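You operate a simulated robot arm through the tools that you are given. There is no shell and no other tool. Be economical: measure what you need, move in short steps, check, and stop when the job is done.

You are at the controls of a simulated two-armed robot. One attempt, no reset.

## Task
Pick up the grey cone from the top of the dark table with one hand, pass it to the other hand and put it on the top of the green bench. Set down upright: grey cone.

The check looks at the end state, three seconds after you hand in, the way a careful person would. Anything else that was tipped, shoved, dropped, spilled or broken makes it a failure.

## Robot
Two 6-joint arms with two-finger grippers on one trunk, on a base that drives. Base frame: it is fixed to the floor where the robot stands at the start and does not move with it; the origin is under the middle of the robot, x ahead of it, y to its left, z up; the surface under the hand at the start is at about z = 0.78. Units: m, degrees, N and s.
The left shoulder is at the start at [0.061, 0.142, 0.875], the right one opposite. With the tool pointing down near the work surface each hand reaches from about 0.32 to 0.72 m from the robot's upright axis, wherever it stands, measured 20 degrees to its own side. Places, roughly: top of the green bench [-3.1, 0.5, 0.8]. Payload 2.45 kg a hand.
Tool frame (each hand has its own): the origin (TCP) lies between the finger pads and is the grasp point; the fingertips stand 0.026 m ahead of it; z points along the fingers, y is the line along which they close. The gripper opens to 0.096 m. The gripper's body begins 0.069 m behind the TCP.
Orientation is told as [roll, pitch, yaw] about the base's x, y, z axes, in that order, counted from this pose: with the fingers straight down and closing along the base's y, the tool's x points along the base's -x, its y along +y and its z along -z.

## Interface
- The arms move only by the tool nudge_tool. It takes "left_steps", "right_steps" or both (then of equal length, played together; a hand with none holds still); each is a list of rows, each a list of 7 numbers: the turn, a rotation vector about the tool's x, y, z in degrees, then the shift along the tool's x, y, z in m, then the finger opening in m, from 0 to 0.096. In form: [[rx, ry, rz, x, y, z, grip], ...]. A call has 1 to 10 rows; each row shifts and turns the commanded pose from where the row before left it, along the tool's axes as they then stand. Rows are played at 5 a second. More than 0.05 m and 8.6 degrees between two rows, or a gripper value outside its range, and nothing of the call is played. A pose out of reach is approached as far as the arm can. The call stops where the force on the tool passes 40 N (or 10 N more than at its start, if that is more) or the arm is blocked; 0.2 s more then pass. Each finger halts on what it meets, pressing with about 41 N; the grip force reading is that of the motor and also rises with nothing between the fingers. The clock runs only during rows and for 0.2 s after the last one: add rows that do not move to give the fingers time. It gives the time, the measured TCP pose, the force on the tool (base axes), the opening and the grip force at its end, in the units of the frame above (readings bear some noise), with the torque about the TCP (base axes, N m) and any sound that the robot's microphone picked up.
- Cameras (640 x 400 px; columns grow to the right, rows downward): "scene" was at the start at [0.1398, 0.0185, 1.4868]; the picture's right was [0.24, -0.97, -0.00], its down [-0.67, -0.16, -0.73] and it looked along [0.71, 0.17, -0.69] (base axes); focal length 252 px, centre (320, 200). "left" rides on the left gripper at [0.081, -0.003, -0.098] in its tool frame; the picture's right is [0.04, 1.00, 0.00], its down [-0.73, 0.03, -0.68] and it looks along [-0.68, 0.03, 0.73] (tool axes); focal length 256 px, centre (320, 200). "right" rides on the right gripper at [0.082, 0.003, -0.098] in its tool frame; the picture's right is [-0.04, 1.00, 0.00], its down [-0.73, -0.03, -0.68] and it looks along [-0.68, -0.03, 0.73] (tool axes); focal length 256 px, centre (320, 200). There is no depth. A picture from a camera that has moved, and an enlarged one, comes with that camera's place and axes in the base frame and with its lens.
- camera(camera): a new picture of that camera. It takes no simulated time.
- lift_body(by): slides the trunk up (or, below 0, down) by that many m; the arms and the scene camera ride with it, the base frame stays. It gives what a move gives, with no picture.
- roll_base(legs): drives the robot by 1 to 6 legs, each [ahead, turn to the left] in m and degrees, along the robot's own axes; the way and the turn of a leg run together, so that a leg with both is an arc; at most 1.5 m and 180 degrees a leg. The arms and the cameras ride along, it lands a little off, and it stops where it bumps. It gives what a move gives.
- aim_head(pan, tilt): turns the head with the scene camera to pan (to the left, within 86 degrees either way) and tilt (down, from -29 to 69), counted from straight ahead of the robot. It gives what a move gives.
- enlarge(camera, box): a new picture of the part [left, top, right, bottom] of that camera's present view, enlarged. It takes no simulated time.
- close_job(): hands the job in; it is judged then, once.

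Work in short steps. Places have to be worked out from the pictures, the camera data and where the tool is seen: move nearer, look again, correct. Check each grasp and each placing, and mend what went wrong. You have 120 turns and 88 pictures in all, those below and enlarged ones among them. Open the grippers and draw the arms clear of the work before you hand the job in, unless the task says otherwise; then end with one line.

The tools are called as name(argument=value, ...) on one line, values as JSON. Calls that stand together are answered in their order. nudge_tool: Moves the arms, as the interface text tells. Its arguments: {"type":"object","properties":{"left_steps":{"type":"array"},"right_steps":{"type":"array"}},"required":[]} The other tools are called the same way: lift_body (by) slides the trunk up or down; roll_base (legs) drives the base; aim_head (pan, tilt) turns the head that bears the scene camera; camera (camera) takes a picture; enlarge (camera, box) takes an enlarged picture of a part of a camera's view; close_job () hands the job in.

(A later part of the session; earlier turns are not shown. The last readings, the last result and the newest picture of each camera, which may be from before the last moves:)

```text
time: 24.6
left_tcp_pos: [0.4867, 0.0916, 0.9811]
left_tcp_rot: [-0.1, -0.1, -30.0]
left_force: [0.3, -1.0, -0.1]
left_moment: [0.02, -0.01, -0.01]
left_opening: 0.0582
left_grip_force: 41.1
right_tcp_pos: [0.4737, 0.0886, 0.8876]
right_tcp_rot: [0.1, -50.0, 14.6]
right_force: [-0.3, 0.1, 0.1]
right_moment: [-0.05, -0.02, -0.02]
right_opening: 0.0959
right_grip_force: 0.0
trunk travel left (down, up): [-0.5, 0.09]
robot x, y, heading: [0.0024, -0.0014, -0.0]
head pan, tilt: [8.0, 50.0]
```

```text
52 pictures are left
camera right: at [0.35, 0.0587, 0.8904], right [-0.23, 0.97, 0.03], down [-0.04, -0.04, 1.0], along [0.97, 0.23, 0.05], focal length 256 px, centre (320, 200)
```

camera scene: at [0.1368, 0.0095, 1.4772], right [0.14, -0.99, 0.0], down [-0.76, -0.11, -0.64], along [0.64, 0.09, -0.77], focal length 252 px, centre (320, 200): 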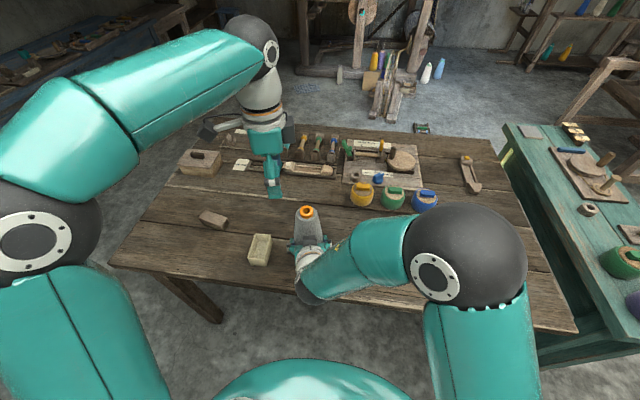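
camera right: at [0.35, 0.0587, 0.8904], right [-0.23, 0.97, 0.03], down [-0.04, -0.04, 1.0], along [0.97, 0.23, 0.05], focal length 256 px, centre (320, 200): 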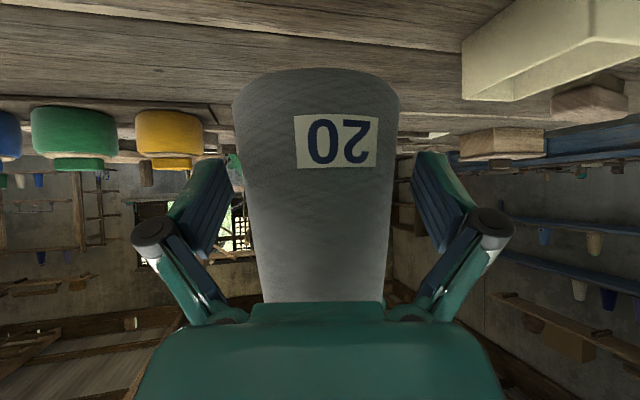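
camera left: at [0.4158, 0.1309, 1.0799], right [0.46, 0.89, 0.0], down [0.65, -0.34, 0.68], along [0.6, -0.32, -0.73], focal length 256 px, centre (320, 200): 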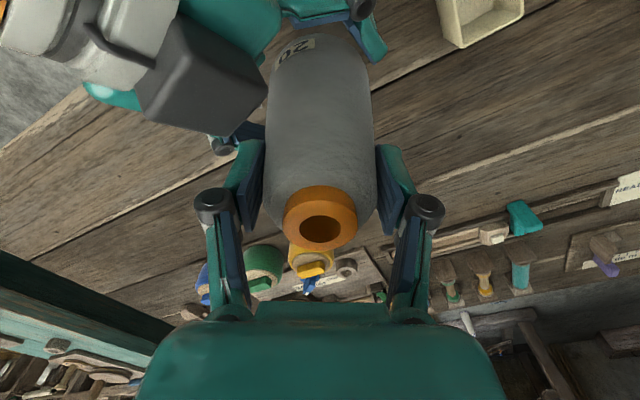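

The right hand is open and the cone stays in the left. The left reading shows little weight, so I withdraw the right hand straight back a little and re-read.

nudge_tool(right_steps=[[0, 0, 0, 0.0161, 0, -0.0192, 0.096], [0, 0, 0, 0.0161, 0, -0.0192, 0.096], [0, 0, 0, 0.0161, 0, -0.0192, 0.096]])

camera(camera="right")

camera(camera="scene")

```text
time: 25.6
left_tcp_pos: [0.4875, 0.0929, 0.9821]
left_tcp_rot: [0.0, 0.2, -29.9]
left_force: [0.0, -0.3, -0.9]
left_moment: [0.04, 0.06, 0.0]
left_opening: 0.0581
left_grip_force: 41.0
right_tcp_pos: [0.4213, 0.0358, 0.8796]
right_tcp_rot: [0.6, -48.0, 9.0]
right_force: [-0.3, 0.4, -0.2]
right_moment: [0.02, -0.02, 0.0]
right_opening: 0.0958
right_grip_force: 0.1
trunk travel left (down, up): [-0.5, 0.09]
robot x, y, heading: [-0.0013, -0.0019, -0.2]
head pan, tilt: [8.0, 50.0]
stopped in row 3 (right hand): the arm was blocked; the commanded pose is now the measured one
```

```text
51 pictures are left
camera right: at [0.2937, 0.0179, 0.885], right [-0.14, 0.99, 0.04], down [-0.01, -0.04, 1.0], along [0.99, 0.14, 0.01], focal length 256 px, centre (320, 200)
```

right: 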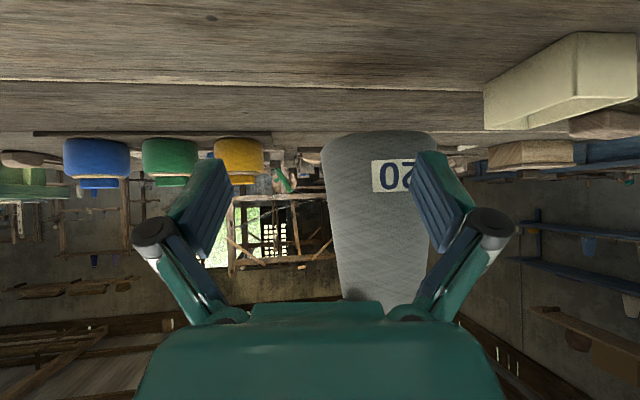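

```text
50 pictures are left
camera scene: at [0.1362, 0.0096, 1.4785], right [0.14, -0.99, 0.0], down [-0.76, -0.11, -0.64], along [0.64, 0.09, -0.77], focal length 252 px, centre (320, 200)
```

scene: 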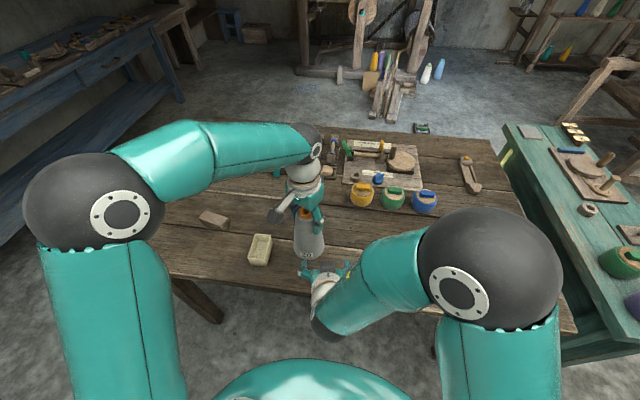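

The right arm ran into its folding limit, with no contact force. I move it sideways to the right, away from the cone, and lift the left a little to check the weight.

nudge_tool(right_steps=[[0, 0, 0, 0, -0.03, 0, 0.096], [0, 0, 0, 0, -0.04, 0, 0.096], [0, 0, 0, 0, -0.04, 0, 0.096], [0, 0, 0, 0, -0.04, 0, 0.096]], left_steps=[[0, 0, 0, 0, 0, -0.01, 0.03], [0, 0, 0, 0, 0, -0.02, 0.03], [0, 0, 0, 0, 0, -0.02, 0.03], [0, 0, 0, 0, 0, -0.01, 0.03]])

enlarge(camera="scene", box=[220, 130, 460, 330])

```text
time: 26.6
left_tcp_pos: [0.4876, 0.0914, 1.0435]
left_tcp_rot: [-0.1, 0.1, -30.0]
left_force: [-0.6, -0.3, -3.2]
left_moment: [0.04, 0.05, -0.02]
left_opening: 0.0582
left_grip_force: 41.1
right_tcp_pos: [0.4642, -0.1035, 0.8772]
right_tcp_rot: [0.7, -48.0, 9.3]
right_force: [-0.2, -0.3, -0.3]
right_moment: [0.02, 0.01, 0.01]
right_opening: 0.096
right_grip_force: 0.1
right hand out of reach, approached as far as the arm can: row 3, 4
trunk travel left (down, up): [-0.5, 0.09]
robot x, y, heading: [0.0005, -0.001, 0.2]
head pan, tilt: [8.0, 50.0]
```

```text
2.00 times, centred on (340, 230) of scene
camera zoom: at [0.1357, 0.0089, 1.4774], right [0.14, -0.99, 0.0], down [-0.76, -0.11, -0.64], along [0.64, 0.09, -0.77], focal length 505 px, centre (280, 140)
```

zoom: 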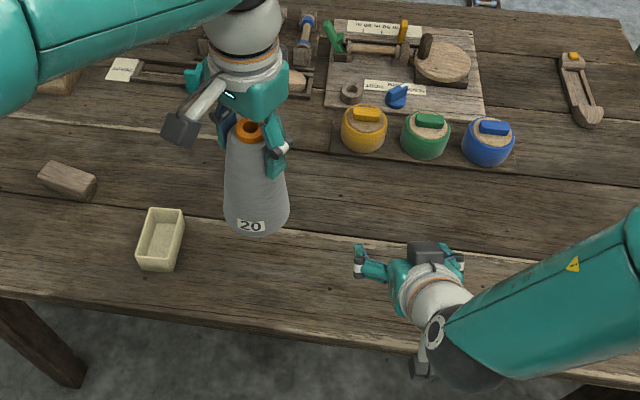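

The left hand carries the full 3.2 N with the cone upright. I raise both hands for travel.

nudge_tool(right_steps=[[0, 0, 0, -0.028, 0, -0.025, 0.096], [0, 0, 0, -0.028, 0, -0.025, 0.096], [0, 0, 0, -0.028, 0, -0.025, 0.096], [0, 0, 0, -0.028, 0, -0.025, 0.06]], left_steps=[[0, 0, 0, 0, 0, -0.015, 0.03], [0, 0, 0, 0, 0, -0.025, 0.03], [0, 0, 0, 0, 0, -0.025, 0.03], [0, 0, 0, 0, 0, -0.015, 0.03]])

aim_head(pan=86, tilt=30)

camera(camera="scene")

aim_head(pan=-86, tilt=30)

camera(camera="scene")

```text
time: 27.6
left_tcp_pos: [0.4862, 0.0921, 1.1243]
left_tcp_rot: [0.0, -0.1, -30.0]
left_force: [-0.6, 0.3, -2.6]
left_moment: [-0.01, -0.05, -0.02]
left_opening: 0.0582
left_grip_force: 41.3
right_tcp_pos: [0.4655, -0.1065, 1.0288]
right_tcp_rot: [0.6, -48.0, 9.2]
right_force: [0.1, 0.9, 0.6]
right_moment: [0.01, 0.06, -0.01]
right_opening: 0.0598
right_grip_force: 0.0
trunk travel left (down, up): [-0.5, 0.09]
robot x, y, heading: [0.0002, -0.0036, -0.0]
head pan, tilt: [8.0, 50.0]
```

```text
time: 29.1
left_tcp_pos: [0.486, 0.0928, 1.1239]
left_tcp_rot: [0.0, 0.1, -29.9]
left_force: [-0.2, 0.6, -3.4]
left_moment: [-0.03, -0.01, -0.03]
left_opening: 0.0583
left_grip_force: 41.3
right_tcp_pos: [0.4655, -0.1062, 1.0292]
right_tcp_rot: [0.5, -48.1, 9.1]
right_force: [0.4, -0.1, -0.1]
right_moment: [0.02, -0.03, 0.01]
right_opening: 0.06
right_grip_force: 0.0
trunk travel left (down, up): [-0.5, 0.09]
robot x, y, heading: [-0.0006, 0.0012, -0.2]
head pan, tilt: [85.9, 30.0]
```

```text
48 pictures are left
camera scene: at [0.066, 0.0892, 1.507], right [1.0, -0.07, 0.0], down [-0.04, -0.5, -0.87], along [0.06, 0.86, -0.5], focal length 252 px, centre (320, 200)
```

scene: 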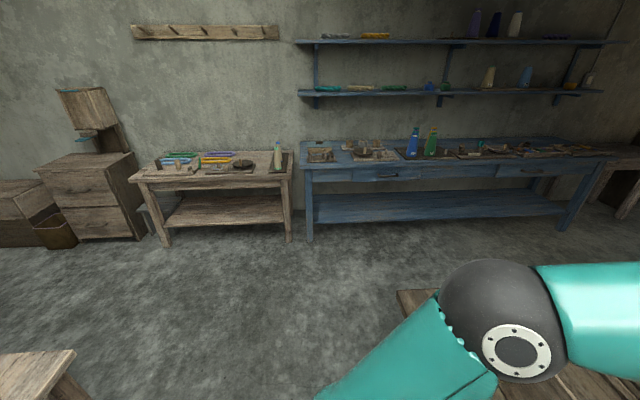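

```text
time: 31.7
left_tcp_pos: [0.4882, 0.0912, 1.1239]
left_tcp_rot: [0.0, 0.1, -30.1]
left_force: [0.0, 0.3, -3.3]
left_moment: [0.0, -0.02, -0.04]
left_opening: 0.0581
left_grip_force: 41.6
right_tcp_pos: [0.4646, -0.1055, 1.0292]
right_tcp_rot: [0.6, -48.1, 9.1]
right_force: [0.1, 0.4, -0.3]
right_moment: [-0.01, 0.02, 0.02]
right_opening: 0.0598
right_grip_force: 0.0
trunk travel left (down, up): [-0.5, 0.09]
robot x, y, heading: [-0.0002, 0.0021, -0.0]
head pan, tilt: [-85.9, 30.0]
```

```text
47 pictures are left
camera scene: at [0.066, -0.0912, 1.507], right [-1.0, -0.07, 0.0], down [-0.04, 0.5, -0.87], along [0.06, -0.86, -0.5], focal length 252 px, centre (320, 200)
```

scene: 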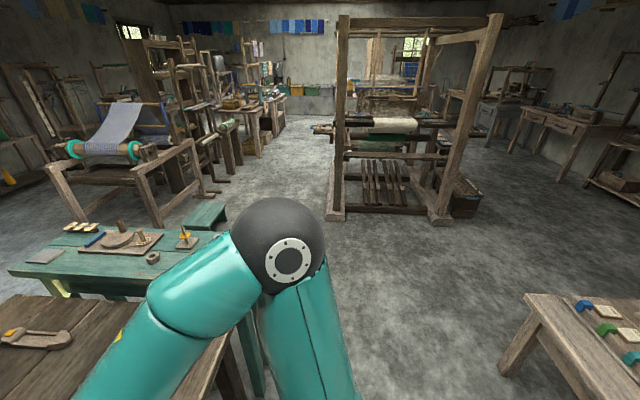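

A table stands close behind the robot (front edge x about −0.6, y −0.75 to 0.52), so I will go around by the left corridor (y about 1.2). I turn left 90° in place first.

aim_head(pan=0, tilt=35)

roll_base(legs=[[0, 45], [0, 45]])

camera(camera="scene")

```text
time: 33.3
left_tcp_pos: [0.4864, 0.0914, 1.1235]
left_tcp_rot: [0.0, 0.0, -30.0]
left_force: [-0.2, 0.6, -3.1]
left_moment: [0.01, -0.01, -0.01]
left_opening: 0.058
left_grip_force: 41.2
right_tcp_pos: [0.4661, -0.1053, 1.0284]
right_tcp_rot: [0.7, -48.1, 9.1]
right_force: [0.2, 0.5, 0.6]
right_moment: [0.01, 0.01, -0.09]
right_opening: 0.06
right_grip_force: 0.1
trunk travel left (down, up): [-0.5, 0.09]
robot x, y, heading: [0.0, 0.0008, -0.2]
head pan, tilt: [0.0, 35.0]
```

```text
time: 37.8
left_tcp_pos: [-0.0109, 0.5, 1.1234]
left_tcp_rot: [-0.4, 0.1, 50.4]
left_force: [-0.5, 0.8, -3.7]
left_moment: [-0.03, -0.04, 0.02]
left_opening: 0.0583
left_grip_force: 41.1
right_tcp_pos: [0.1813, 0.4466, 1.0294]
right_tcp_rot: [0.2, -48.0, 90.0]
right_force: [-0.7, 0.4, -0.8]
right_moment: [-0.02, -0.04, -0.03]
right_opening: 0.06
right_grip_force: 0.1
trunk travel left (down, up): [-0.5, 0.09]
robot x, y, heading: [0.0549, -0.0113, 82.0]
head pan, tilt: [0.0, 35.0]
stopped in leg 2: the robot was blocked; the commanded pose is now the measured one
```

```text
46 pictures are left
camera scene: at [0.0723, 0.1413, 1.4989], right [0.99, -0.13, 0.0], down [-0.07, -0.57, -0.82], along [0.11, 0.81, -0.58], focal length 252 px, centre (320, 200)
```

scene: 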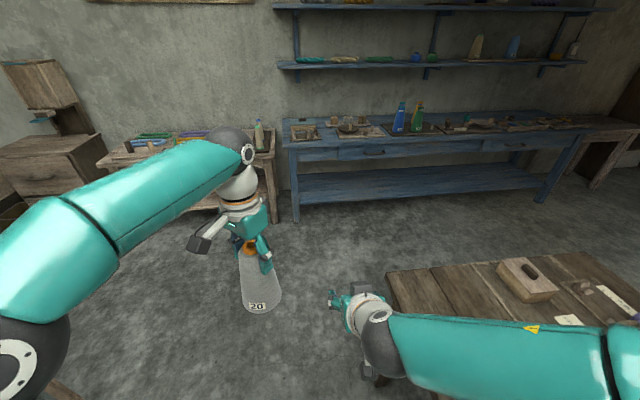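

Blocked at 82° with a slight shift in +x. I look to the robot's left and right to see what it touches.

aim_head(pan=80, tilt=60)

camera(camera="scene")

aim_head(pan=-80, tilt=60)

camera(camera="scene")

```text
time: 39.3
left_tcp_pos: [-0.0074, 0.4986, 1.1251]
left_tcp_rot: [-0.1, 0.0, 50.4]
left_force: [0.3, -0.4, -3.5]
left_moment: [-0.02, 0.01, 0.05]
left_opening: 0.058
left_grip_force: 41.1
right_tcp_pos: [0.1844, 0.4454, 1.029]
right_tcp_rot: [0.6, -48.1, 89.7]
right_force: [-0.1, 0.4, -0.1]
right_moment: [0.0, -0.02, -0.03]
right_opening: 0.06
right_grip_force: 0.1
trunk travel left (down, up): [-0.5, 0.09]
robot x, y, heading: [0.057, -0.0093, 82.3]
head pan, tilt: [80.0, 60.0]
```

```text
45 pictures are left
camera scene: at [0.0009, 0.0722, 1.4649], right [0.31, 0.95, 0.0], down [0.82, -0.26, -0.5], along [-0.48, 0.15, -0.87], focal length 252 px, centre (320, 200)
```

scene: 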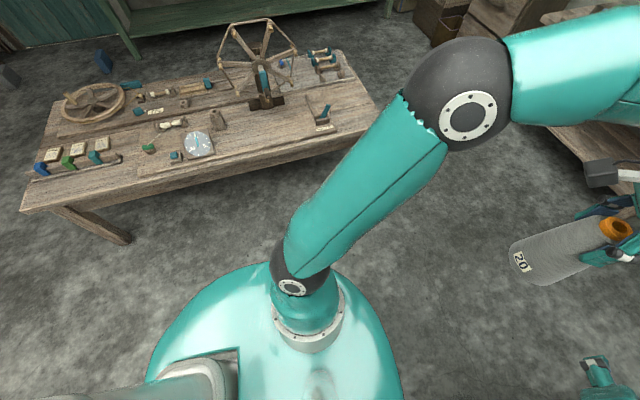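

```text
time: 41.8
left_tcp_pos: [-0.0067, 0.4987, 1.1241]
left_tcp_rot: [-0.1, 0.1, 50.4]
left_force: [0.1, -0.5, -4.1]
left_moment: [0.01, 0.02, 0.0]
left_opening: 0.0583
left_grip_force: 41.3
right_tcp_pos: [0.1843, 0.4455, 1.0298]
right_tcp_rot: [0.6, -48.0, 89.7]
right_force: [0.0, 0.6, 0.7]
right_moment: [0.01, -0.02, 0.01]
right_opening: 0.0598
right_grip_force: 0.0
trunk travel left (down, up): [-0.5, 0.09]
robot x, y, heading: [0.0583, -0.0065, 82.3]
head pan, tilt: [-80.0, 60.0]
```

```text
44 pictures are left
camera scene: at [0.131, 0.0546, 1.4649], right [0.04, -1.0, 0.0], down [-0.87, -0.04, -0.5], along [0.5, 0.02, -0.87], focal length 252 px, centre (320, 200)
```

scene: 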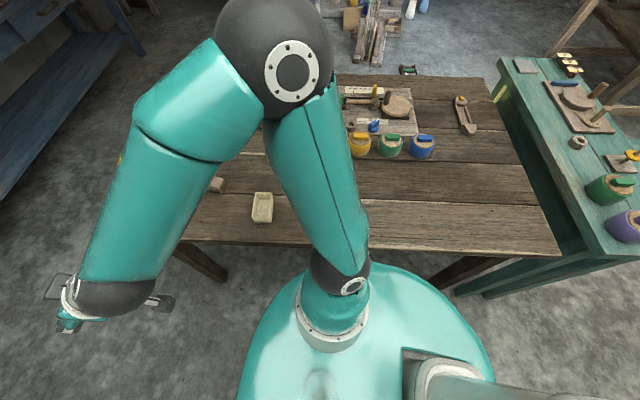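

Its right side appears to touch the front table's edge, which seems not to have moved. I turn back to about 40°, reverse a little away from that table, then turn left again.

roll_base(legs=[[0, -42], [-0.2, 0]])

roll_base(legs=[[0, 25], [0, 25]])

camera(camera="scene")

```text
time: 45.6
left_tcp_pos: [0.2012, 0.2822, 1.1262]
left_tcp_rot: [-0.1, 0.0, 7.5]
left_force: [-1.1, 0.3, -4.1]
left_moment: [-0.04, -0.04, 0.0]
left_opening: 0.058
left_grip_force: 41.1
right_tcp_pos: [0.3044, 0.1123, 1.0299]
right_tcp_rot: [0.3, -48.3, 46.9]
right_force: [-0.1, -0.5, -0.8]
right_moment: [0.0, -0.01, -0.03]
right_opening: 0.0598
right_grip_force: 0.0
trunk travel left (down, up): [-0.5, 0.09]
robot x, y, heading: [-0.105, -0.1234, 39.4]
head pan, tilt: [-80.0, 60.0]
```

```text
time: 48.9
left_tcp_pos: [-0.221, 0.3757, 1.1241]
left_tcp_rot: [-0.2, 0.1, 58.2]
left_force: [0.5, 1.1, -3.9]
left_moment: [-0.04, 0.03, 0.02]
left_opening: 0.0581
left_grip_force: 41.4
right_tcp_pos: [-0.0256, 0.3483, 1.0282]
right_tcp_rot: [0.5, -48.0, 97.4]
right_force: [1.0, 0.6, 0.1]
right_moment: [-0.01, 0.04, -0.01]
right_opening: 0.0599
right_grip_force: 0.1
trunk travel left (down, up): [-0.5, 0.09]
robot x, y, heading: [-0.0698, -0.1208, 89.3]
head pan, tilt: [-80.0, 60.0]
```

```text
43 pictures are left
camera scene: at [-0.0045, -0.0454, 1.4648], right [0.17, -0.99, 0.0], down [-0.85, -0.14, -0.5], along [0.49, 0.08, -0.87], focal length 252 px, centre (320, 200)
```

scene: 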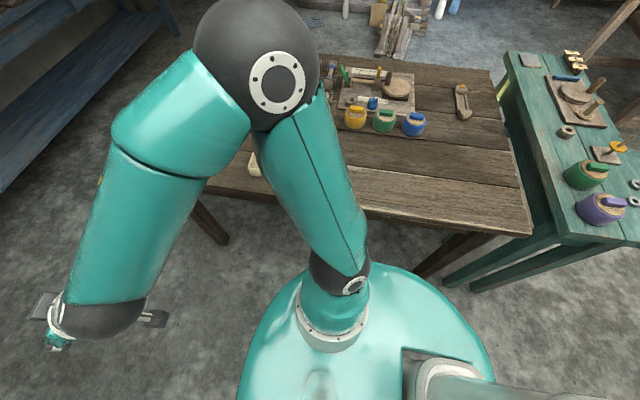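

Heading is 89° and clear. I drive ahead 1.2 m into the corridor, then turn left to face −x.

aim_head(pan=0, tilt=35)

roll_base(legs=[[1.2, 0], [0, 45], [0, 45]])

camera(camera="scene")

```text
time: 50.4
left_tcp_pos: [-0.2201, 0.3733, 1.1252]
left_tcp_rot: [-0.1, 0.0, 58.2]
left_force: [-0.3, 0.6, -3.7]
left_moment: [-0.01, 0.0, 0.02]
left_opening: 0.058
left_grip_force: 41.2
right_tcp_pos: [-0.0256, 0.3465, 1.0297]
right_tcp_rot: [0.5, -48.1, 97.6]
right_force: [-0.1, 0.4, -0.3]
right_moment: [0.0, 0.03, 0.03]
right_opening: 0.0601
right_grip_force: 0.0
trunk travel left (down, up): [-0.5, 0.09]
robot x, y, heading: [-0.0674, -0.1166, 89.6]
head pan, tilt: [0.0, 35.0]
```

```text
time: 60.9
left_tcp_pos: [-0.5494, 0.9956, 1.1242]
left_tcp_rot: [-0.4, 0.1, 140.9]
left_force: [-0.7, -2.1, -4.6]
left_moment: [0.07, -0.04, -0.01]
left_opening: 0.058
left_grip_force: 40.8
right_tcp_pos: [-0.4956, 1.1881, 1.0306]
right_tcp_rot: [0.1, -48.1, -179.6]
right_force: [-0.3, -0.6, -0.6]
right_moment: [0.07, 0.01, -0.04]
right_opening: 0.0598
right_grip_force: 0.1
trunk travel left (down, up): [-0.5, 0.09]
robot x, y, heading: [-0.0261, 1.1448, 174.4]
head pan, tilt: [0.0, 35.0]
stopped in leg 3: the robot was blocked; the commanded pose is now the measured one
```

```text
42 pictures are left
camera scene: at [-0.1793, 1.1578, 1.4989], right [0.1, 0.99, 0.0], down [0.57, -0.06, -0.82], along [-0.81, 0.09, -0.58], focal length 252 px, centre (320, 200)
```

scene: 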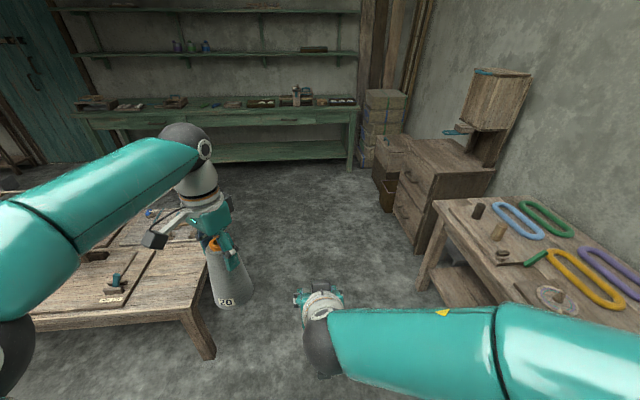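

The green bench lies straight ahead against the far wall, and the table on the left is low (about 0.5 m), so the corridor at y about 1.15 is free. I finish the turn and drive about 1.2 m forward.

roll_base(legs=[[0, 5.5], [1.2, 0]])

camera(camera="scene")

```text
time: 67.6
left_tcp_pos: [-1.7277, 0.9457, 1.1254]
left_tcp_rot: [-0.3, 0.2, 147.1]
left_force: [0.3, -0.8, -3.7]
left_moment: [-0.02, -0.01, -0.02]
left_opening: 0.058
left_grip_force: 41.2
right_tcp_pos: [-1.6969, 1.1419, 1.03]
right_tcp_rot: [0.4, -48.1, -173.5]
right_force: [-0.9, -0.6, 0.2]
right_moment: [0.03, 0.01, -0.03]
right_opening: 0.0601
right_grip_force: 0.0
trunk travel left (down, up): [-0.5, 0.09]
robot x, y, heading: [-1.226, 1.1539, -179.7]
head pan, tilt: [0.0, 35.0]
```

```text
41 pictures are left
camera scene: at [-1.3777, 1.1476, 1.4991], right [-0.01, 1.0, 0.0], down [0.57, 0.0, -0.82], along [-0.82, 0.0, -0.57], focal length 252 px, centre (320, 200)
```

scene: 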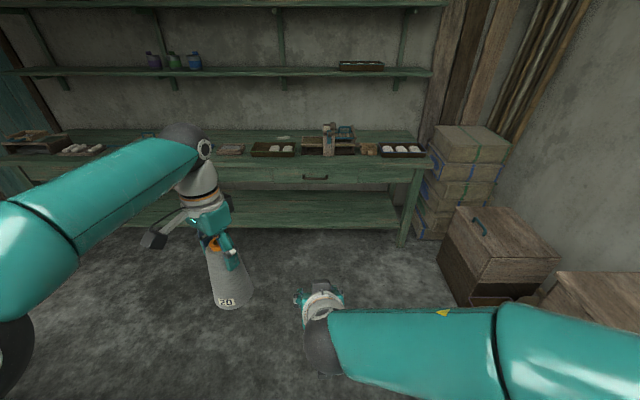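

I am 1.5 m from the green bench, its front edge at about x −2.75. I zoom in to find a free place on top.

aim_head(pan=-5, tilt=15)

enlarge(camera="scene", box=[0, 160, 480, 320])

```text
time: 68.5
left_tcp_pos: [-1.7252, 0.9449, 1.1274]
left_tcp_rot: [-0.3, 0.1, 147.1]
left_force: [0.0, 0.1, -4.6]
left_moment: [-0.02, 0.02, 0.0]
left_opening: 0.0579
left_grip_force: 41.2
right_tcp_pos: [-1.6959, 1.1412, 1.031]
right_tcp_rot: [0.4, -48.1, -173.7]
right_force: [0.3, -0.3, 0.0]
right_moment: [0.0, 0.0, 0.02]
right_opening: 0.0599
right_grip_force: 0.0
trunk travel left (down, up): [-0.5, 0.09]
robot x, y, heading: [-1.2248, 1.1498, -179.6]
head pan, tilt: [-5.0, 15.0]
```

```text
1.33 times, centred on (240, 240) of scene
camera zoom: at [-1.3825, 1.1558, 1.5311], right [0.08, 1.0, 0.0], down [0.26, -0.02, -0.97], along [-0.96, 0.08, -0.26], focal length 337 px, centre (427, 147)
```

zoom: 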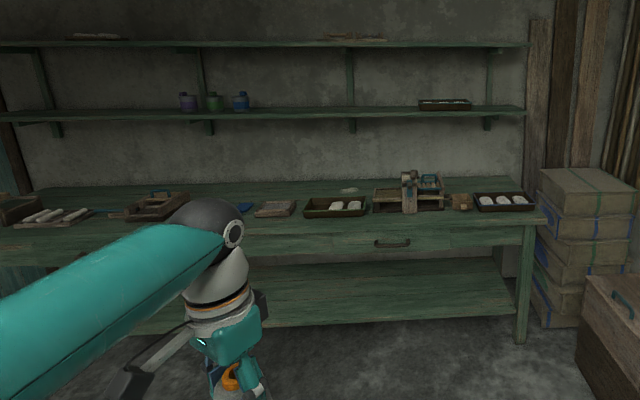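

There is a free area at about y 0.3–0.55 behind the forearm, with a free front strip. I drive forward past the low table, diagonal left, then face the bench again.

roll_base(legs=[[0.7, 0], [0, 30], [0, 30]])

aim_head(pan=0, tilt=35)

camera(camera="scene")

```text
time: 75.6
left_tcp_pos: [-1.9822, 0.6055, 1.1262]
left_tcp_rot: [-0.2, 0.1, -152.0]
left_force: [-0.2, 0.3, -4.0]
left_moment: [0.04, -0.01, -0.01]
left_opening: 0.0583
left_grip_force: 41.3
right_tcp_pos: [-2.1392, 0.7282, 1.0304]
right_tcp_rot: [0.5, -48.0, -112.6]
right_force: [-0.4, -0.4, -0.6]
right_moment: [-0.02, 0.0, 0.01]
right_opening: 0.0601
right_grip_force: 0.0
trunk travel left (down, up): [-0.5, 0.09]
robot x, y, heading: [-1.9555, 1.1639, -118.5]
head pan, tilt: [-5.0, 15.0]
```

```text
time: 76.5
left_tcp_pos: [-1.9834, 0.6068, 1.1271]
left_tcp_rot: [-0.1, 0.0, -152.1]
left_force: [-0.2, 0.7, -3.1]
left_moment: [0.01, -0.03, 0.01]
left_opening: 0.0579
left_grip_force: 41.5
right_tcp_pos: [-2.1409, 0.7303, 1.0323]
right_tcp_rot: [0.6, -48.2, -112.6]
right_force: [0.1, -0.1, 0.8]
right_moment: [-0.01, -0.01, 0.03]
right_opening: 0.0598
right_grip_force: 0.1
trunk travel left (down, up): [-0.5, 0.09]
robot x, y, heading: [-1.9532, 1.1624, -118.5]
head pan, tilt: [0.0, 35.0]
```

```text
39 pictures are left
camera scene: at [-2.0303, 1.0326, 1.4992], right [-0.88, 0.48, 0.0], down [0.28, 0.5, -0.82], along [-0.39, -0.72, -0.57], focal length 252 px, centre (320, 200)
```

scene: 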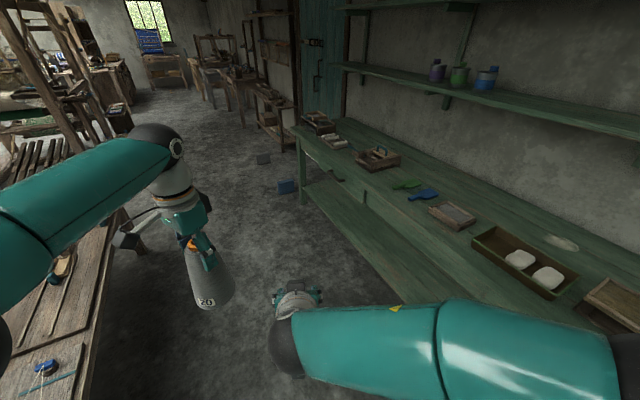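

enlarge(camera="scene", box=[280, 100, 520, 300])

```text
2.00 times, centred on (400, 200) of scene
camera zoom: at [-2.0303, 1.0326, 1.4992], right [-0.88, 0.48, 0.0], down [0.28, 0.5, -0.82], along [-0.39, -0.72, -0.57], focal length 505 px, centre (160, 200)
```

zoom: 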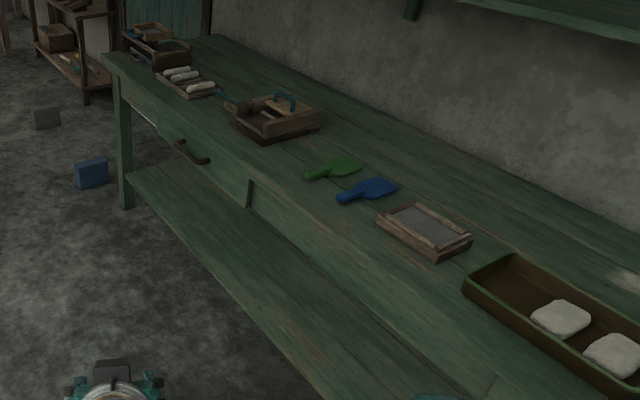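

Bench front edge is x about −2.755. The best free spot is around (−2.86, 0.15), between the tool tray and the green brush. I drive to about (−2.30, 0.30) and turn to face the bench.

roll_base(legs=[[0, 6.4], [0.92, 0], [0, -34], [0, -34]])

camera(camera="scene")

```text
time: 85.4
left_tcp_pos: [-2.7864, 0.0838, 1.1266]
left_tcp_rot: [-0.2, 0.1, 147.7]
left_force: [-0.1, 0.3, -3.2]
left_moment: [0.0, -0.04, 0.02]
left_opening: 0.0576
left_grip_force: 40.8
right_tcp_pos: [-2.7568, 0.2795, 1.0317]
right_tcp_rot: [0.4, -48.1, -172.9]
right_force: [0.4, -0.9, -0.5]
right_moment: [0.03, -0.01, 0.0]
right_opening: 0.06
right_grip_force: 0.0
trunk travel left (down, up): [-0.5, 0.09]
robot x, y, heading: [-2.2875, 0.289, -178.1]
head pan, tilt: [0.0, 35.0]
```

```text
37 pictures are left
camera scene: at [-2.4388, 0.2845, 1.4991], right [-0.03, 1.0, 0.0], down [0.57, 0.02, -0.82], along [-0.82, -0.02, -0.57], focal length 252 px, centre (320, 200)
```

scene: 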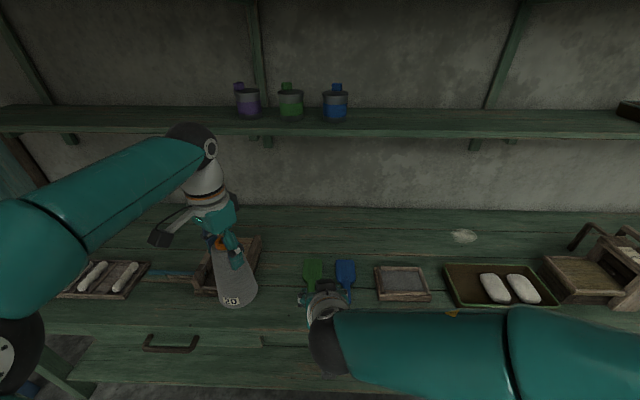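

enlarge(camera="scene", box=[140, 200, 380, 400])

camera(camera="left")

```text
2.00 times, centred on (260, 300) of scene
camera zoom: at [-2.4388, 0.2845, 1.4991], right [-0.03, 1.0, 0.0], down [0.57, 0.02, -0.82], along [-0.82, -0.02, -0.57], focal length 505 px, centre (440, 0)
```

zoom: 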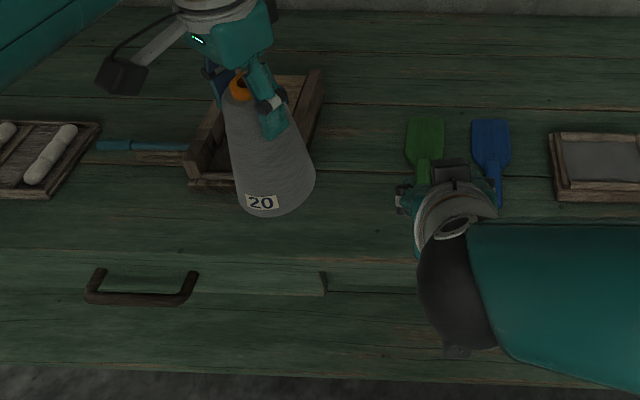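

```text
35 pictures are left
camera left: at [-2.7149, 0.0436, 1.2241], right [-0.5, -0.87, 0.0], down [-0.64, 0.37, 0.68], along [-0.59, 0.34, -0.74], focal length 256 px, centre (320, 200)
```

left: 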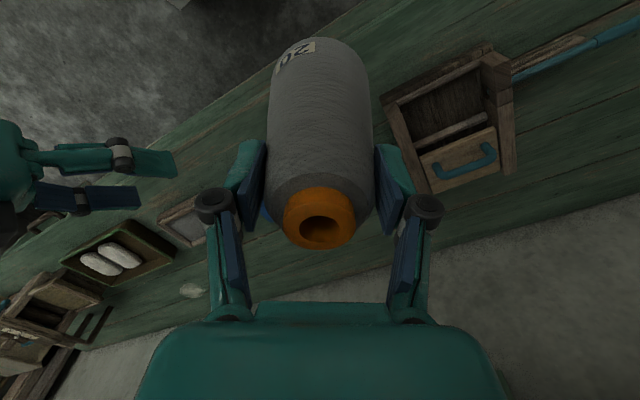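

Triangulation: bench top z about 0.80, front edge x about −2.81, tray right edge y about 0.04, green brush left edge y about 0.215. Target is (−2.925, 0.13). I move the left hand over it and the right hand aside.

nudge_tool(left_steps=[[0, 0, 0, -0.0355, 0.0088, 0, 0.03], [0, 0, 0, -0.0355, 0.0088, 0, 0.03], [0, 0, 0, -0.0355, 0.0088, 0, 0.03], [0, 0, 0, -0.0355, 0.0088, 0, 0.03], [0, 0, 0, 0, 0, 0, 0.03]], right_steps=[[0, 0, 0, 0, -0.035, 0, 0.06], [0, 0, 0, 0, -0.035, 0, 0.06], [0, 0, 0, 0, -0.035, 0, 0.06], [0, 0, 0, 0, -0.035, 0, 0.06], [0, 0, 0, 0, 0, 0, 0.06]])

camera(camera="left")

enlarge(camera="scene", box=[140, 200, 380, 400])

```text
time: 86.6
left_tcp_pos: [-2.883, 0.1287, 1.1105]
left_tcp_rot: [-0.3, 0.1, 147.6]
left_force: [-0.6, -0.1, -4.0]
left_moment: [0.03, -0.02, 0.03]
left_opening: 0.0578
left_grip_force: 40.9
left hand out of reach, approached as far as the arm can: row 3, 4
right_tcp_pos: [-2.7756, 0.4174, 1.0337]
right_tcp_rot: [0.3, -48.1, -172.9]
right_force: [-0.6, 0.1, 0.9]
right_moment: [0.01, 0.02, -0.02]
right_opening: 0.0599
right_grip_force: 0.1
trunk travel left (down, up): [-0.5, 0.09]
robot x, y, heading: [-2.2866, 0.2901, -178.4]
head pan, tilt: [0.0, 35.0]
```

```text
34 pictures are left
camera left: at [-2.8116, 0.0876, 1.2082], right [-0.5, -0.87, 0.0], down [-0.64, 0.37, 0.68], along [-0.58, 0.34, -0.74], focal length 256 px, centre (320, 200)
```

left: 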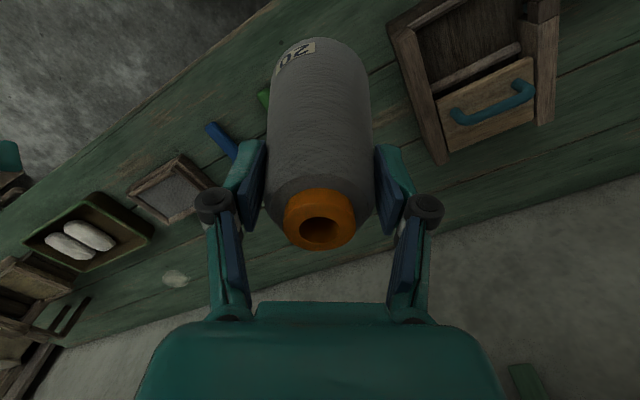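

```text
2.00 times, centred on (260, 300) of scene
camera zoom: at [-2.439, 0.2832, 1.499], right [-0.03, 1.0, 0.0], down [0.57, 0.02, -0.82], along [-0.82, -0.02, -0.57], focal length 505 px, centre (440, 0)
```

zoom: 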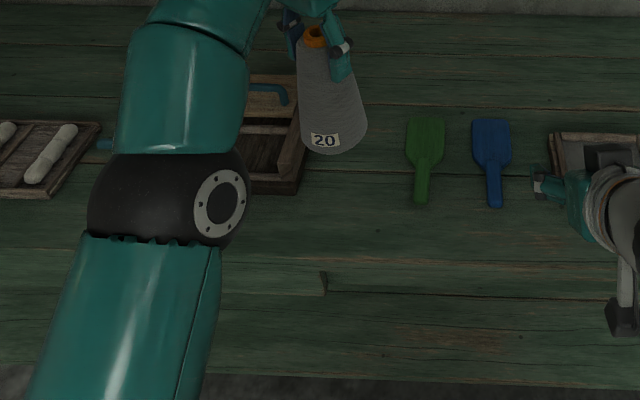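

The arm was at its reach limit up high; lower down it reaches farther. I descend 0.09 m and check.

nudge_tool(left_steps=[[0, 0, 0, 0, 0, 0.03, 0.03], [0, 0, 0, 0, 0, 0.03, 0.03], [0, 0, 0, 0, 0, 0.03, 0.03], [0, 0, 0, 0, 0, 0, 0.03]])

enlarge(camera="scene", box=[140, 200, 380, 400])

```text
time: 87.6
left_tcp_pos: [-2.8817, 0.1302, 1.0204]
left_tcp_rot: [-0.2, 0.0, 147.7]
left_force: [0.3, 0.6, -3.8]
left_moment: [-0.04, -0.03, -0.01]
left_opening: 0.0578
left_grip_force: 40.6
right_tcp_pos: [-2.7757, 0.4193, 1.0329]
right_tcp_rot: [0.6, -48.0, -173.0]
right_force: [1.0, -0.3, 0.3]
right_moment: [-0.02, -0.01, 0.0]
right_opening: 0.0598
right_grip_force: 0.1
trunk travel left (down, up): [-0.5, 0.09]
robot x, y, heading: [-2.2854, 0.2894, -178.3]
head pan, tilt: [0.0, 35.0]
```

```text
2.00 times, centred on (260, 300) of scene
camera zoom: at [-2.4381, 0.2851, 1.4992], right [-0.03, 1.0, 0.0], down [0.57, 0.02, -0.82], along [-0.82, -0.02, -0.57], focal length 505 px, centre (440, 0)
```

zoom: 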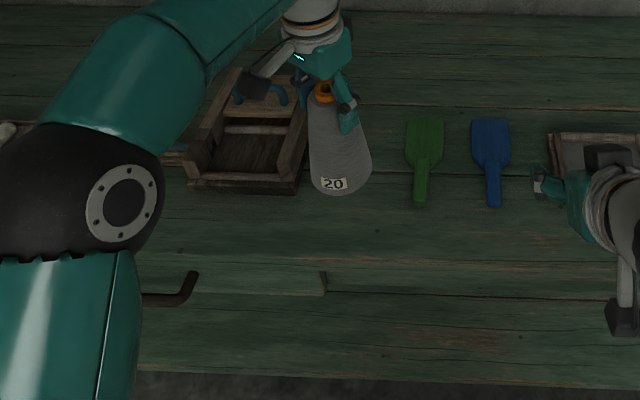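

Now at (−2.882, 0.130). I move 0.035 m deeper and descend 0.04 m.

nudge_tool(left_steps=[[0, 0, 0, -0.0148, 0.0093, 0.01, 0.03], [0, 0, 0, -0.0148, 0.0093, 0.01, 0.03], [0, 0, 0, 0, 0, 0.02, 0.03], [0, 0, 0, 0, 0, 0, 0.03]])

enlarge(camera="scene", box=[200, 200, 380, 320])

camera(camera="left")

```text
time: 88.6
left_tcp_pos: [-2.9192, 0.1283, 0.9795]
left_tcp_rot: [-0.2, 0.0, 147.7]
left_force: [-0.8, -0.3, -3.4]
left_moment: [-0.02, 0.01, 0.03]
left_opening: 0.0577
left_grip_force: 40.8
right_tcp_pos: [-2.7749, 0.4194, 1.033]
right_tcp_rot: [0.5, -48.1, -173.0]
right_force: [0.2, -0.8, -0.3]
right_moment: [-0.02, 0.0, -0.03]
right_opening: 0.06
right_grip_force: 0.1
trunk travel left (down, up): [-0.5, 0.09]
robot x, y, heading: [-2.2866, 0.2865, -178.5]
head pan, tilt: [0.0, 35.0]
```

```text
3.33 times, centred on (290, 260) of scene
camera zoom: at [-2.4385, 0.2851, 1.4991], right [-0.03, 1.0, 0.0], down [0.57, 0.02, -0.82], along [-0.82, -0.02, -0.57], focal length 842 px, centre (420, 0)
```

zoom: 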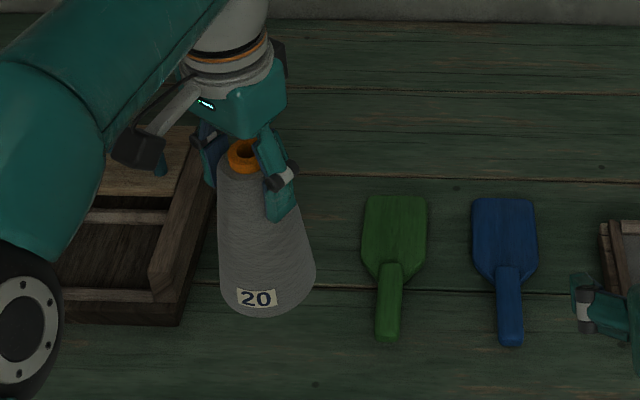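

```text
30 pictures are left
camera left: at [-2.8475, 0.0886, 1.0788], right [-0.5, -0.87, 0.0], down [-0.64, 0.37, 0.68], along [-0.59, 0.34, -0.74], focal length 256 px, centre (320, 200)
```

left: 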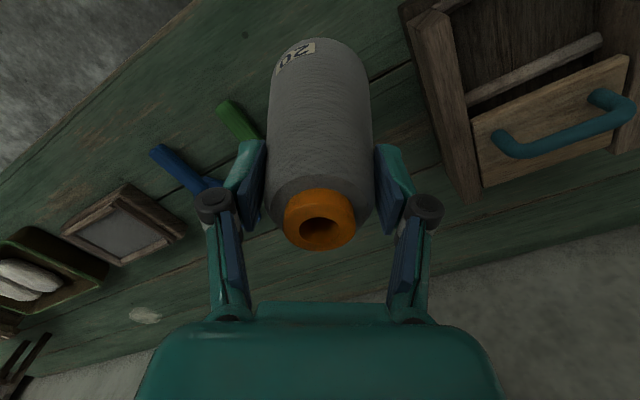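

Clearances are good on both sides. I nudge 6 mm toward +y and lower in fine steps, watching for contact.

nudge_tool(left_steps=[[0, 0, 0, -0.003, -0.005, 0.01, 0.03], [0, 0, 0, 0, 0, 0.01, 0.03], [0, 0, 0, 0, 0, 0.006, 0.03], [0, 0, 0, 0, 0, 0, 0.03]])

nudge_tool(left_steps=[[0, 0, 0, 0, 0, 0.003, 0.03], [0, 0, 0, 0, 0, 0, 0.03]])

enlarge(camera="scene", box=[200, 200, 380, 320])

```text
time: 89.6
left_tcp_pos: [-2.9182, 0.1346, 0.9554]
left_tcp_rot: [-0.2, 0.2, 147.7]
left_force: [0.1, 0.6, -4.2]
left_moment: [-0.02, -0.01, 0.0]
left_opening: 0.0577
left_grip_force: 40.9
right_tcp_pos: [-2.7758, 0.4193, 1.0335]
right_tcp_rot: [0.6, -48.0, -172.9]
right_force: [1.0, -0.3, 0.1]
right_moment: [-0.01, 0.01, -0.02]
right_opening: 0.0598
right_grip_force: 0.0
trunk travel left (down, up): [-0.5, 0.09]
robot x, y, heading: [-2.2858, 0.2913, -178.4]
head pan, tilt: [0.0, 35.0]
```

```text
time: 90.2
left_tcp_pos: [-2.918, 0.1353, 0.9519]
left_tcp_rot: [-0.1, 0.1, 147.7]
left_force: [0.5, 0.4, -3.5]
left_moment: [0.0, -0.02, -0.02]
left_opening: 0.0577
left_grip_force: 41.4
right_tcp_pos: [-2.7754, 0.4191, 1.0323]
right_tcp_rot: [0.6, -48.1, -172.9]
right_force: [-0.8, -0.3, 0.4]
right_moment: [0.03, 0.0, -0.03]
right_opening: 0.0598
right_grip_force: 0.0
trunk travel left (down, up): [-0.5, 0.09]
robot x, y, heading: [-2.2871, 0.2902, -178.3]
head pan, tilt: [0.0, 35.0]
```

```text
3.33 times, centred on (290, 260) of scene
camera zoom: at [-2.4384, 0.2849, 1.4991], right [-0.03, 1.0, 0.0], down [0.57, 0.02, -0.82], along [-0.82, -0.02, -0.57], focal length 842 px, centre (420, 0)
```

zoom: 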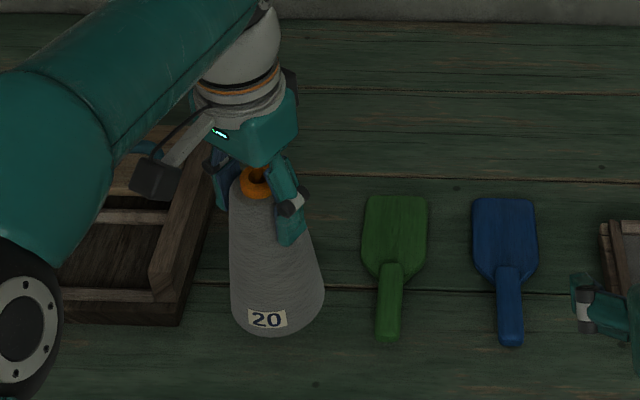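

No contact yet at 0.952. I continue in 3 mm steps.

nudge_tool(left_steps=[[0, 0, 0, 0, 0, 0.003, 0.03], [0, 0, 0, 0, 0, 0, 0.03]])

nudge_tool(left_steps=[[0, 0, 0, 0, 0, 0.003, 0.03], [0, 0, 0, 0, 0, 0, 0.03]])

```text
time: 90.8
left_tcp_pos: [-2.9184, 0.134, 0.9487]
left_tcp_rot: [-0.2, 0.0, 147.7]
left_force: [0.4, -0.3, -3.6]
left_moment: [-0.01, 0.02, 0.03]
left_opening: 0.058
left_grip_force: 41.1
right_tcp_pos: [-2.7746, 0.4199, 1.0328]
right_tcp_rot: [0.5, -48.1, -173.0]
right_force: [0.1, 0.5, -0.8]
right_moment: [0.0, 0.01, 0.0]
right_opening: 0.0602
right_grip_force: 0.1
trunk travel left (down, up): [-0.5, 0.09]
robot x, y, heading: [-2.289, 0.2891, -178.5]
head pan, tilt: [0.0, 35.0]
```

```text
time: 91.4
left_tcp_pos: [-2.9193, 0.1346, 0.9453]
left_tcp_rot: [-0.2, 0.2, 147.7]
left_force: [-0.2, 0.3, -3.6]
left_moment: [0.02, -0.04, -0.01]
left_opening: 0.0579
left_grip_force: 41.0
right_tcp_pos: [-2.7755, 0.4188, 1.0335]
right_tcp_rot: [0.5, -48.1, -172.9]
right_force: [0.4, 0.8, -1.0]
right_moment: [-0.01, -0.01, 0.0]
right_opening: 0.06
right_grip_force: 0.1
trunk travel left (down, up): [-0.5, 0.09]
robot x, y, heading: [-2.2877, 0.29, -178.2]
head pan, tilt: [0.0, 35.0]
```

Still free. I keep stepping down.

nudge_tool(left_steps=[[0, 0, 0, 0, 0, 0.003, 0.03], [0, 0, 0, 0, 0, 0, 0.03]])

nudge_tool(left_steps=[[0, 0, 0, 0, 0, 0.002, 0.03], [0, 0, 0, 0, 0, 0, 0.03]])

enlarge(camera="scene", box=[240, 240, 330, 310])

```text
time: 92.0
left_tcp_pos: [-2.9181, 0.1337, 0.9438]
left_tcp_rot: [-0.1, 0.1, 147.6]
left_force: [-0.3, 0.1, -2.6]
left_moment: [-0.01, -0.02, 0.02]
left_opening: 0.0576
left_grip_force: 40.9
right_tcp_pos: [-2.7754, 0.4199, 1.0329]
right_tcp_rot: [0.5, -48.1, -172.9]
right_force: [0.1, 0.1, 0.1]
right_moment: [0.02, -0.01, -0.03]
right_opening: 0.06
right_grip_force: 0.0
trunk travel left (down, up): [-0.5, 0.09]
robot x, y, heading: [-2.2868, 0.2881, -178.5]
head pan, tilt: [0.0, 35.0]
```

```text
time: 92.6
left_tcp_pos: [-2.9184, 0.1351, 0.9415]
left_tcp_rot: [-0.2, 0.1, 147.8]
left_force: [-0.3, 0.0, -3.5]
left_moment: [-0.01, 0.01, -0.01]
left_opening: 0.0576
left_grip_force: 40.6
right_tcp_pos: [-2.7748, 0.4189, 1.0332]
right_tcp_rot: [0.5, -48.1, -172.9]
right_force: [-0.6, -0.6, 0.4]
right_moment: [-0.03, 0.01, -0.04]
right_opening: 0.0602
right_grip_force: 0.1
trunk travel left (down, up): [-0.5, 0.09]
robot x, y, heading: [-2.2893, 0.2872, -178.4]
head pan, tilt: [0.0, 35.0]
```

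```text
5.71 times, centred on (285, 275) of scene
camera zoom: at [-2.4384, 0.2849, 1.4991], right [-0.03, 1.0, 0.0], down [0.57, 0.02, -0.82], along [-0.82, -0.02, -0.57], focal length 1443 px, centre (520, -229)
```

zoom: 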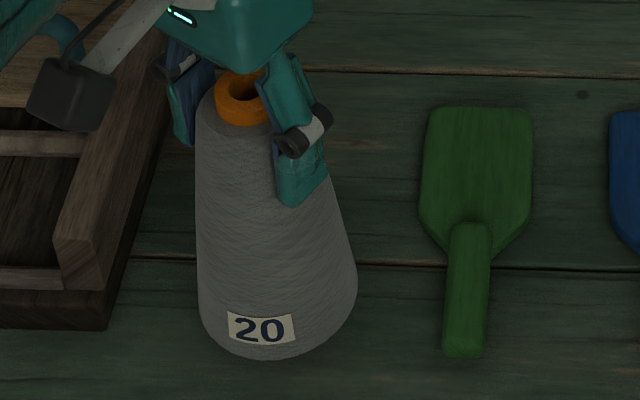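

Still no contact at 0.9415; I go on in 2–3 mm steps.

nudge_tool(left_steps=[[0, 0, 0, 0, 0, 0.0025, 0.03], [0, 0, 0, 0, 0, 0, 0.03]])

nudge_tool(left_steps=[[0, 0, 0, 0, 0, 0.0025, 0.03], [0, 0, 0, 0, 0, 0, 0.03]])

```text
time: 93.2
left_tcp_pos: [-2.9199, 0.1347, 0.9387]
left_tcp_rot: [-0.2, 0.1, 147.8]
left_force: [0.4, -0.3, -2.9]
left_moment: [-0.01, -0.02, -0.02]
left_opening: 0.0578
left_grip_force: 41.0
right_tcp_pos: [-2.7751, 0.4197, 1.0345]
right_tcp_rot: [0.5, -48.1, -172.9]
right_force: [0.8, 0.4, -0.3]
right_moment: [-0.03, 0.03, 0.0]
right_opening: 0.06
right_grip_force: 0.2
trunk travel left (down, up): [-0.5, 0.09]
robot x, y, heading: [-2.2883, 0.2924, -178.4]
head pan, tilt: [0.0, 35.0]
```

```text
time: 93.8
left_tcp_pos: [-2.9187, 0.1349, 0.9367]
left_tcp_rot: [-0.2, 0.1, 147.7]
left_force: [-0.1, 0.6, -3.6]
left_moment: [0.01, 0.01, 0.02]
left_opening: 0.0578
left_grip_force: 41.7
right_tcp_pos: [-2.7754, 0.4193, 1.0335]
right_tcp_rot: [0.5, -48.1, -172.9]
right_force: [0.6, 0.2, 0.3]
right_moment: [0.01, 0.03, 0.0]
right_opening: 0.0602
right_grip_force: 0.2
trunk travel left (down, up): [-0.5, 0.09]
robot x, y, heading: [-2.2881, 0.2905, -178.4]
head pan, tilt: [0.0, 35.0]
```

nudge_tool(left_steps=[[0, 0, 0, 0, 0, 0.003, 0.03], [0, 0, 0, 0, 0, 0, 0.03]])

nudge_tool(left_steps=[[0, 0, 0, 0, 0, 0.003, 0.03], [0, 0, 0, 0, 0, 0, 0.03]])

enlarge(camera="scene", box=[240, 240, 330, 310])

```text
time: 94.4
left_tcp_pos: [-2.9177, 0.135, 0.9327]
left_tcp_rot: [-0.1, 0.0, 147.7]
left_force: [-0.1, -0.8, -3.3]
left_moment: [0.0, 0.01, 0.0]
left_opening: 0.0577
left_grip_force: 40.9
right_tcp_pos: [-2.7744, 0.4199, 1.0332]
right_tcp_rot: [0.5, -48.1, -172.9]
right_force: [-0.4, 0.6, 0.2]
right_moment: [0.04, 0.01, 0.01]
right_opening: 0.0599
right_grip_force: 0.0
trunk travel left (down, up): [-0.5, 0.09]
robot x, y, heading: [-2.2884, 0.2873, -178.4]
head pan, tilt: [0.0, 35.0]
```

```text
time: 95.0
left_tcp_pos: [-2.9181, 0.1343, 0.9297]
left_tcp_rot: [-0.1, 0.0, 147.8]
left_force: [-0.7, -0.8, -3.8]
left_moment: [0.0, -0.03, 0.01]
left_opening: 0.0578
left_grip_force: 41.0
right_tcp_pos: [-2.7747, 0.4197, 1.0343]
right_tcp_rot: [0.5, -48.1, -172.8]
right_force: [0.3, 0.7, -0.3]
right_moment: [-0.01, 0.02, 0.02]
right_opening: 0.06
right_grip_force: 0.1
trunk travel left (down, up): [-0.5, 0.09]
robot x, y, heading: [-2.2879, 0.2901, -178.5]
head pan, tilt: [0.0, 35.0]
```

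```text
5.71 times, centred on (285, 275) of scene
camera zoom: at [-2.4384, 0.2849, 1.4991], right [-0.03, 1.0, 0.0], down [0.57, 0.02, -0.82], along [-0.82, -0.02, -0.57], focal length 1443 px, centre (520, -229)
```

zoom: 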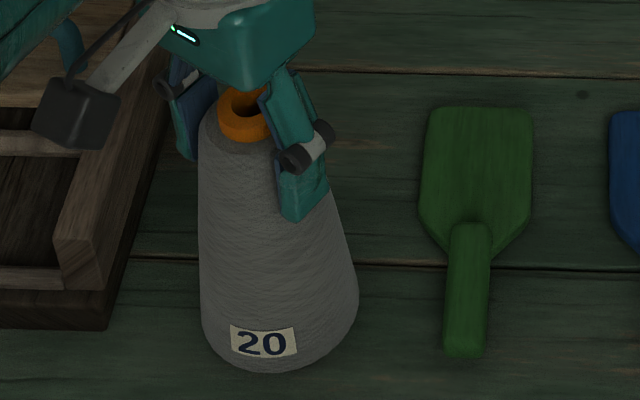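

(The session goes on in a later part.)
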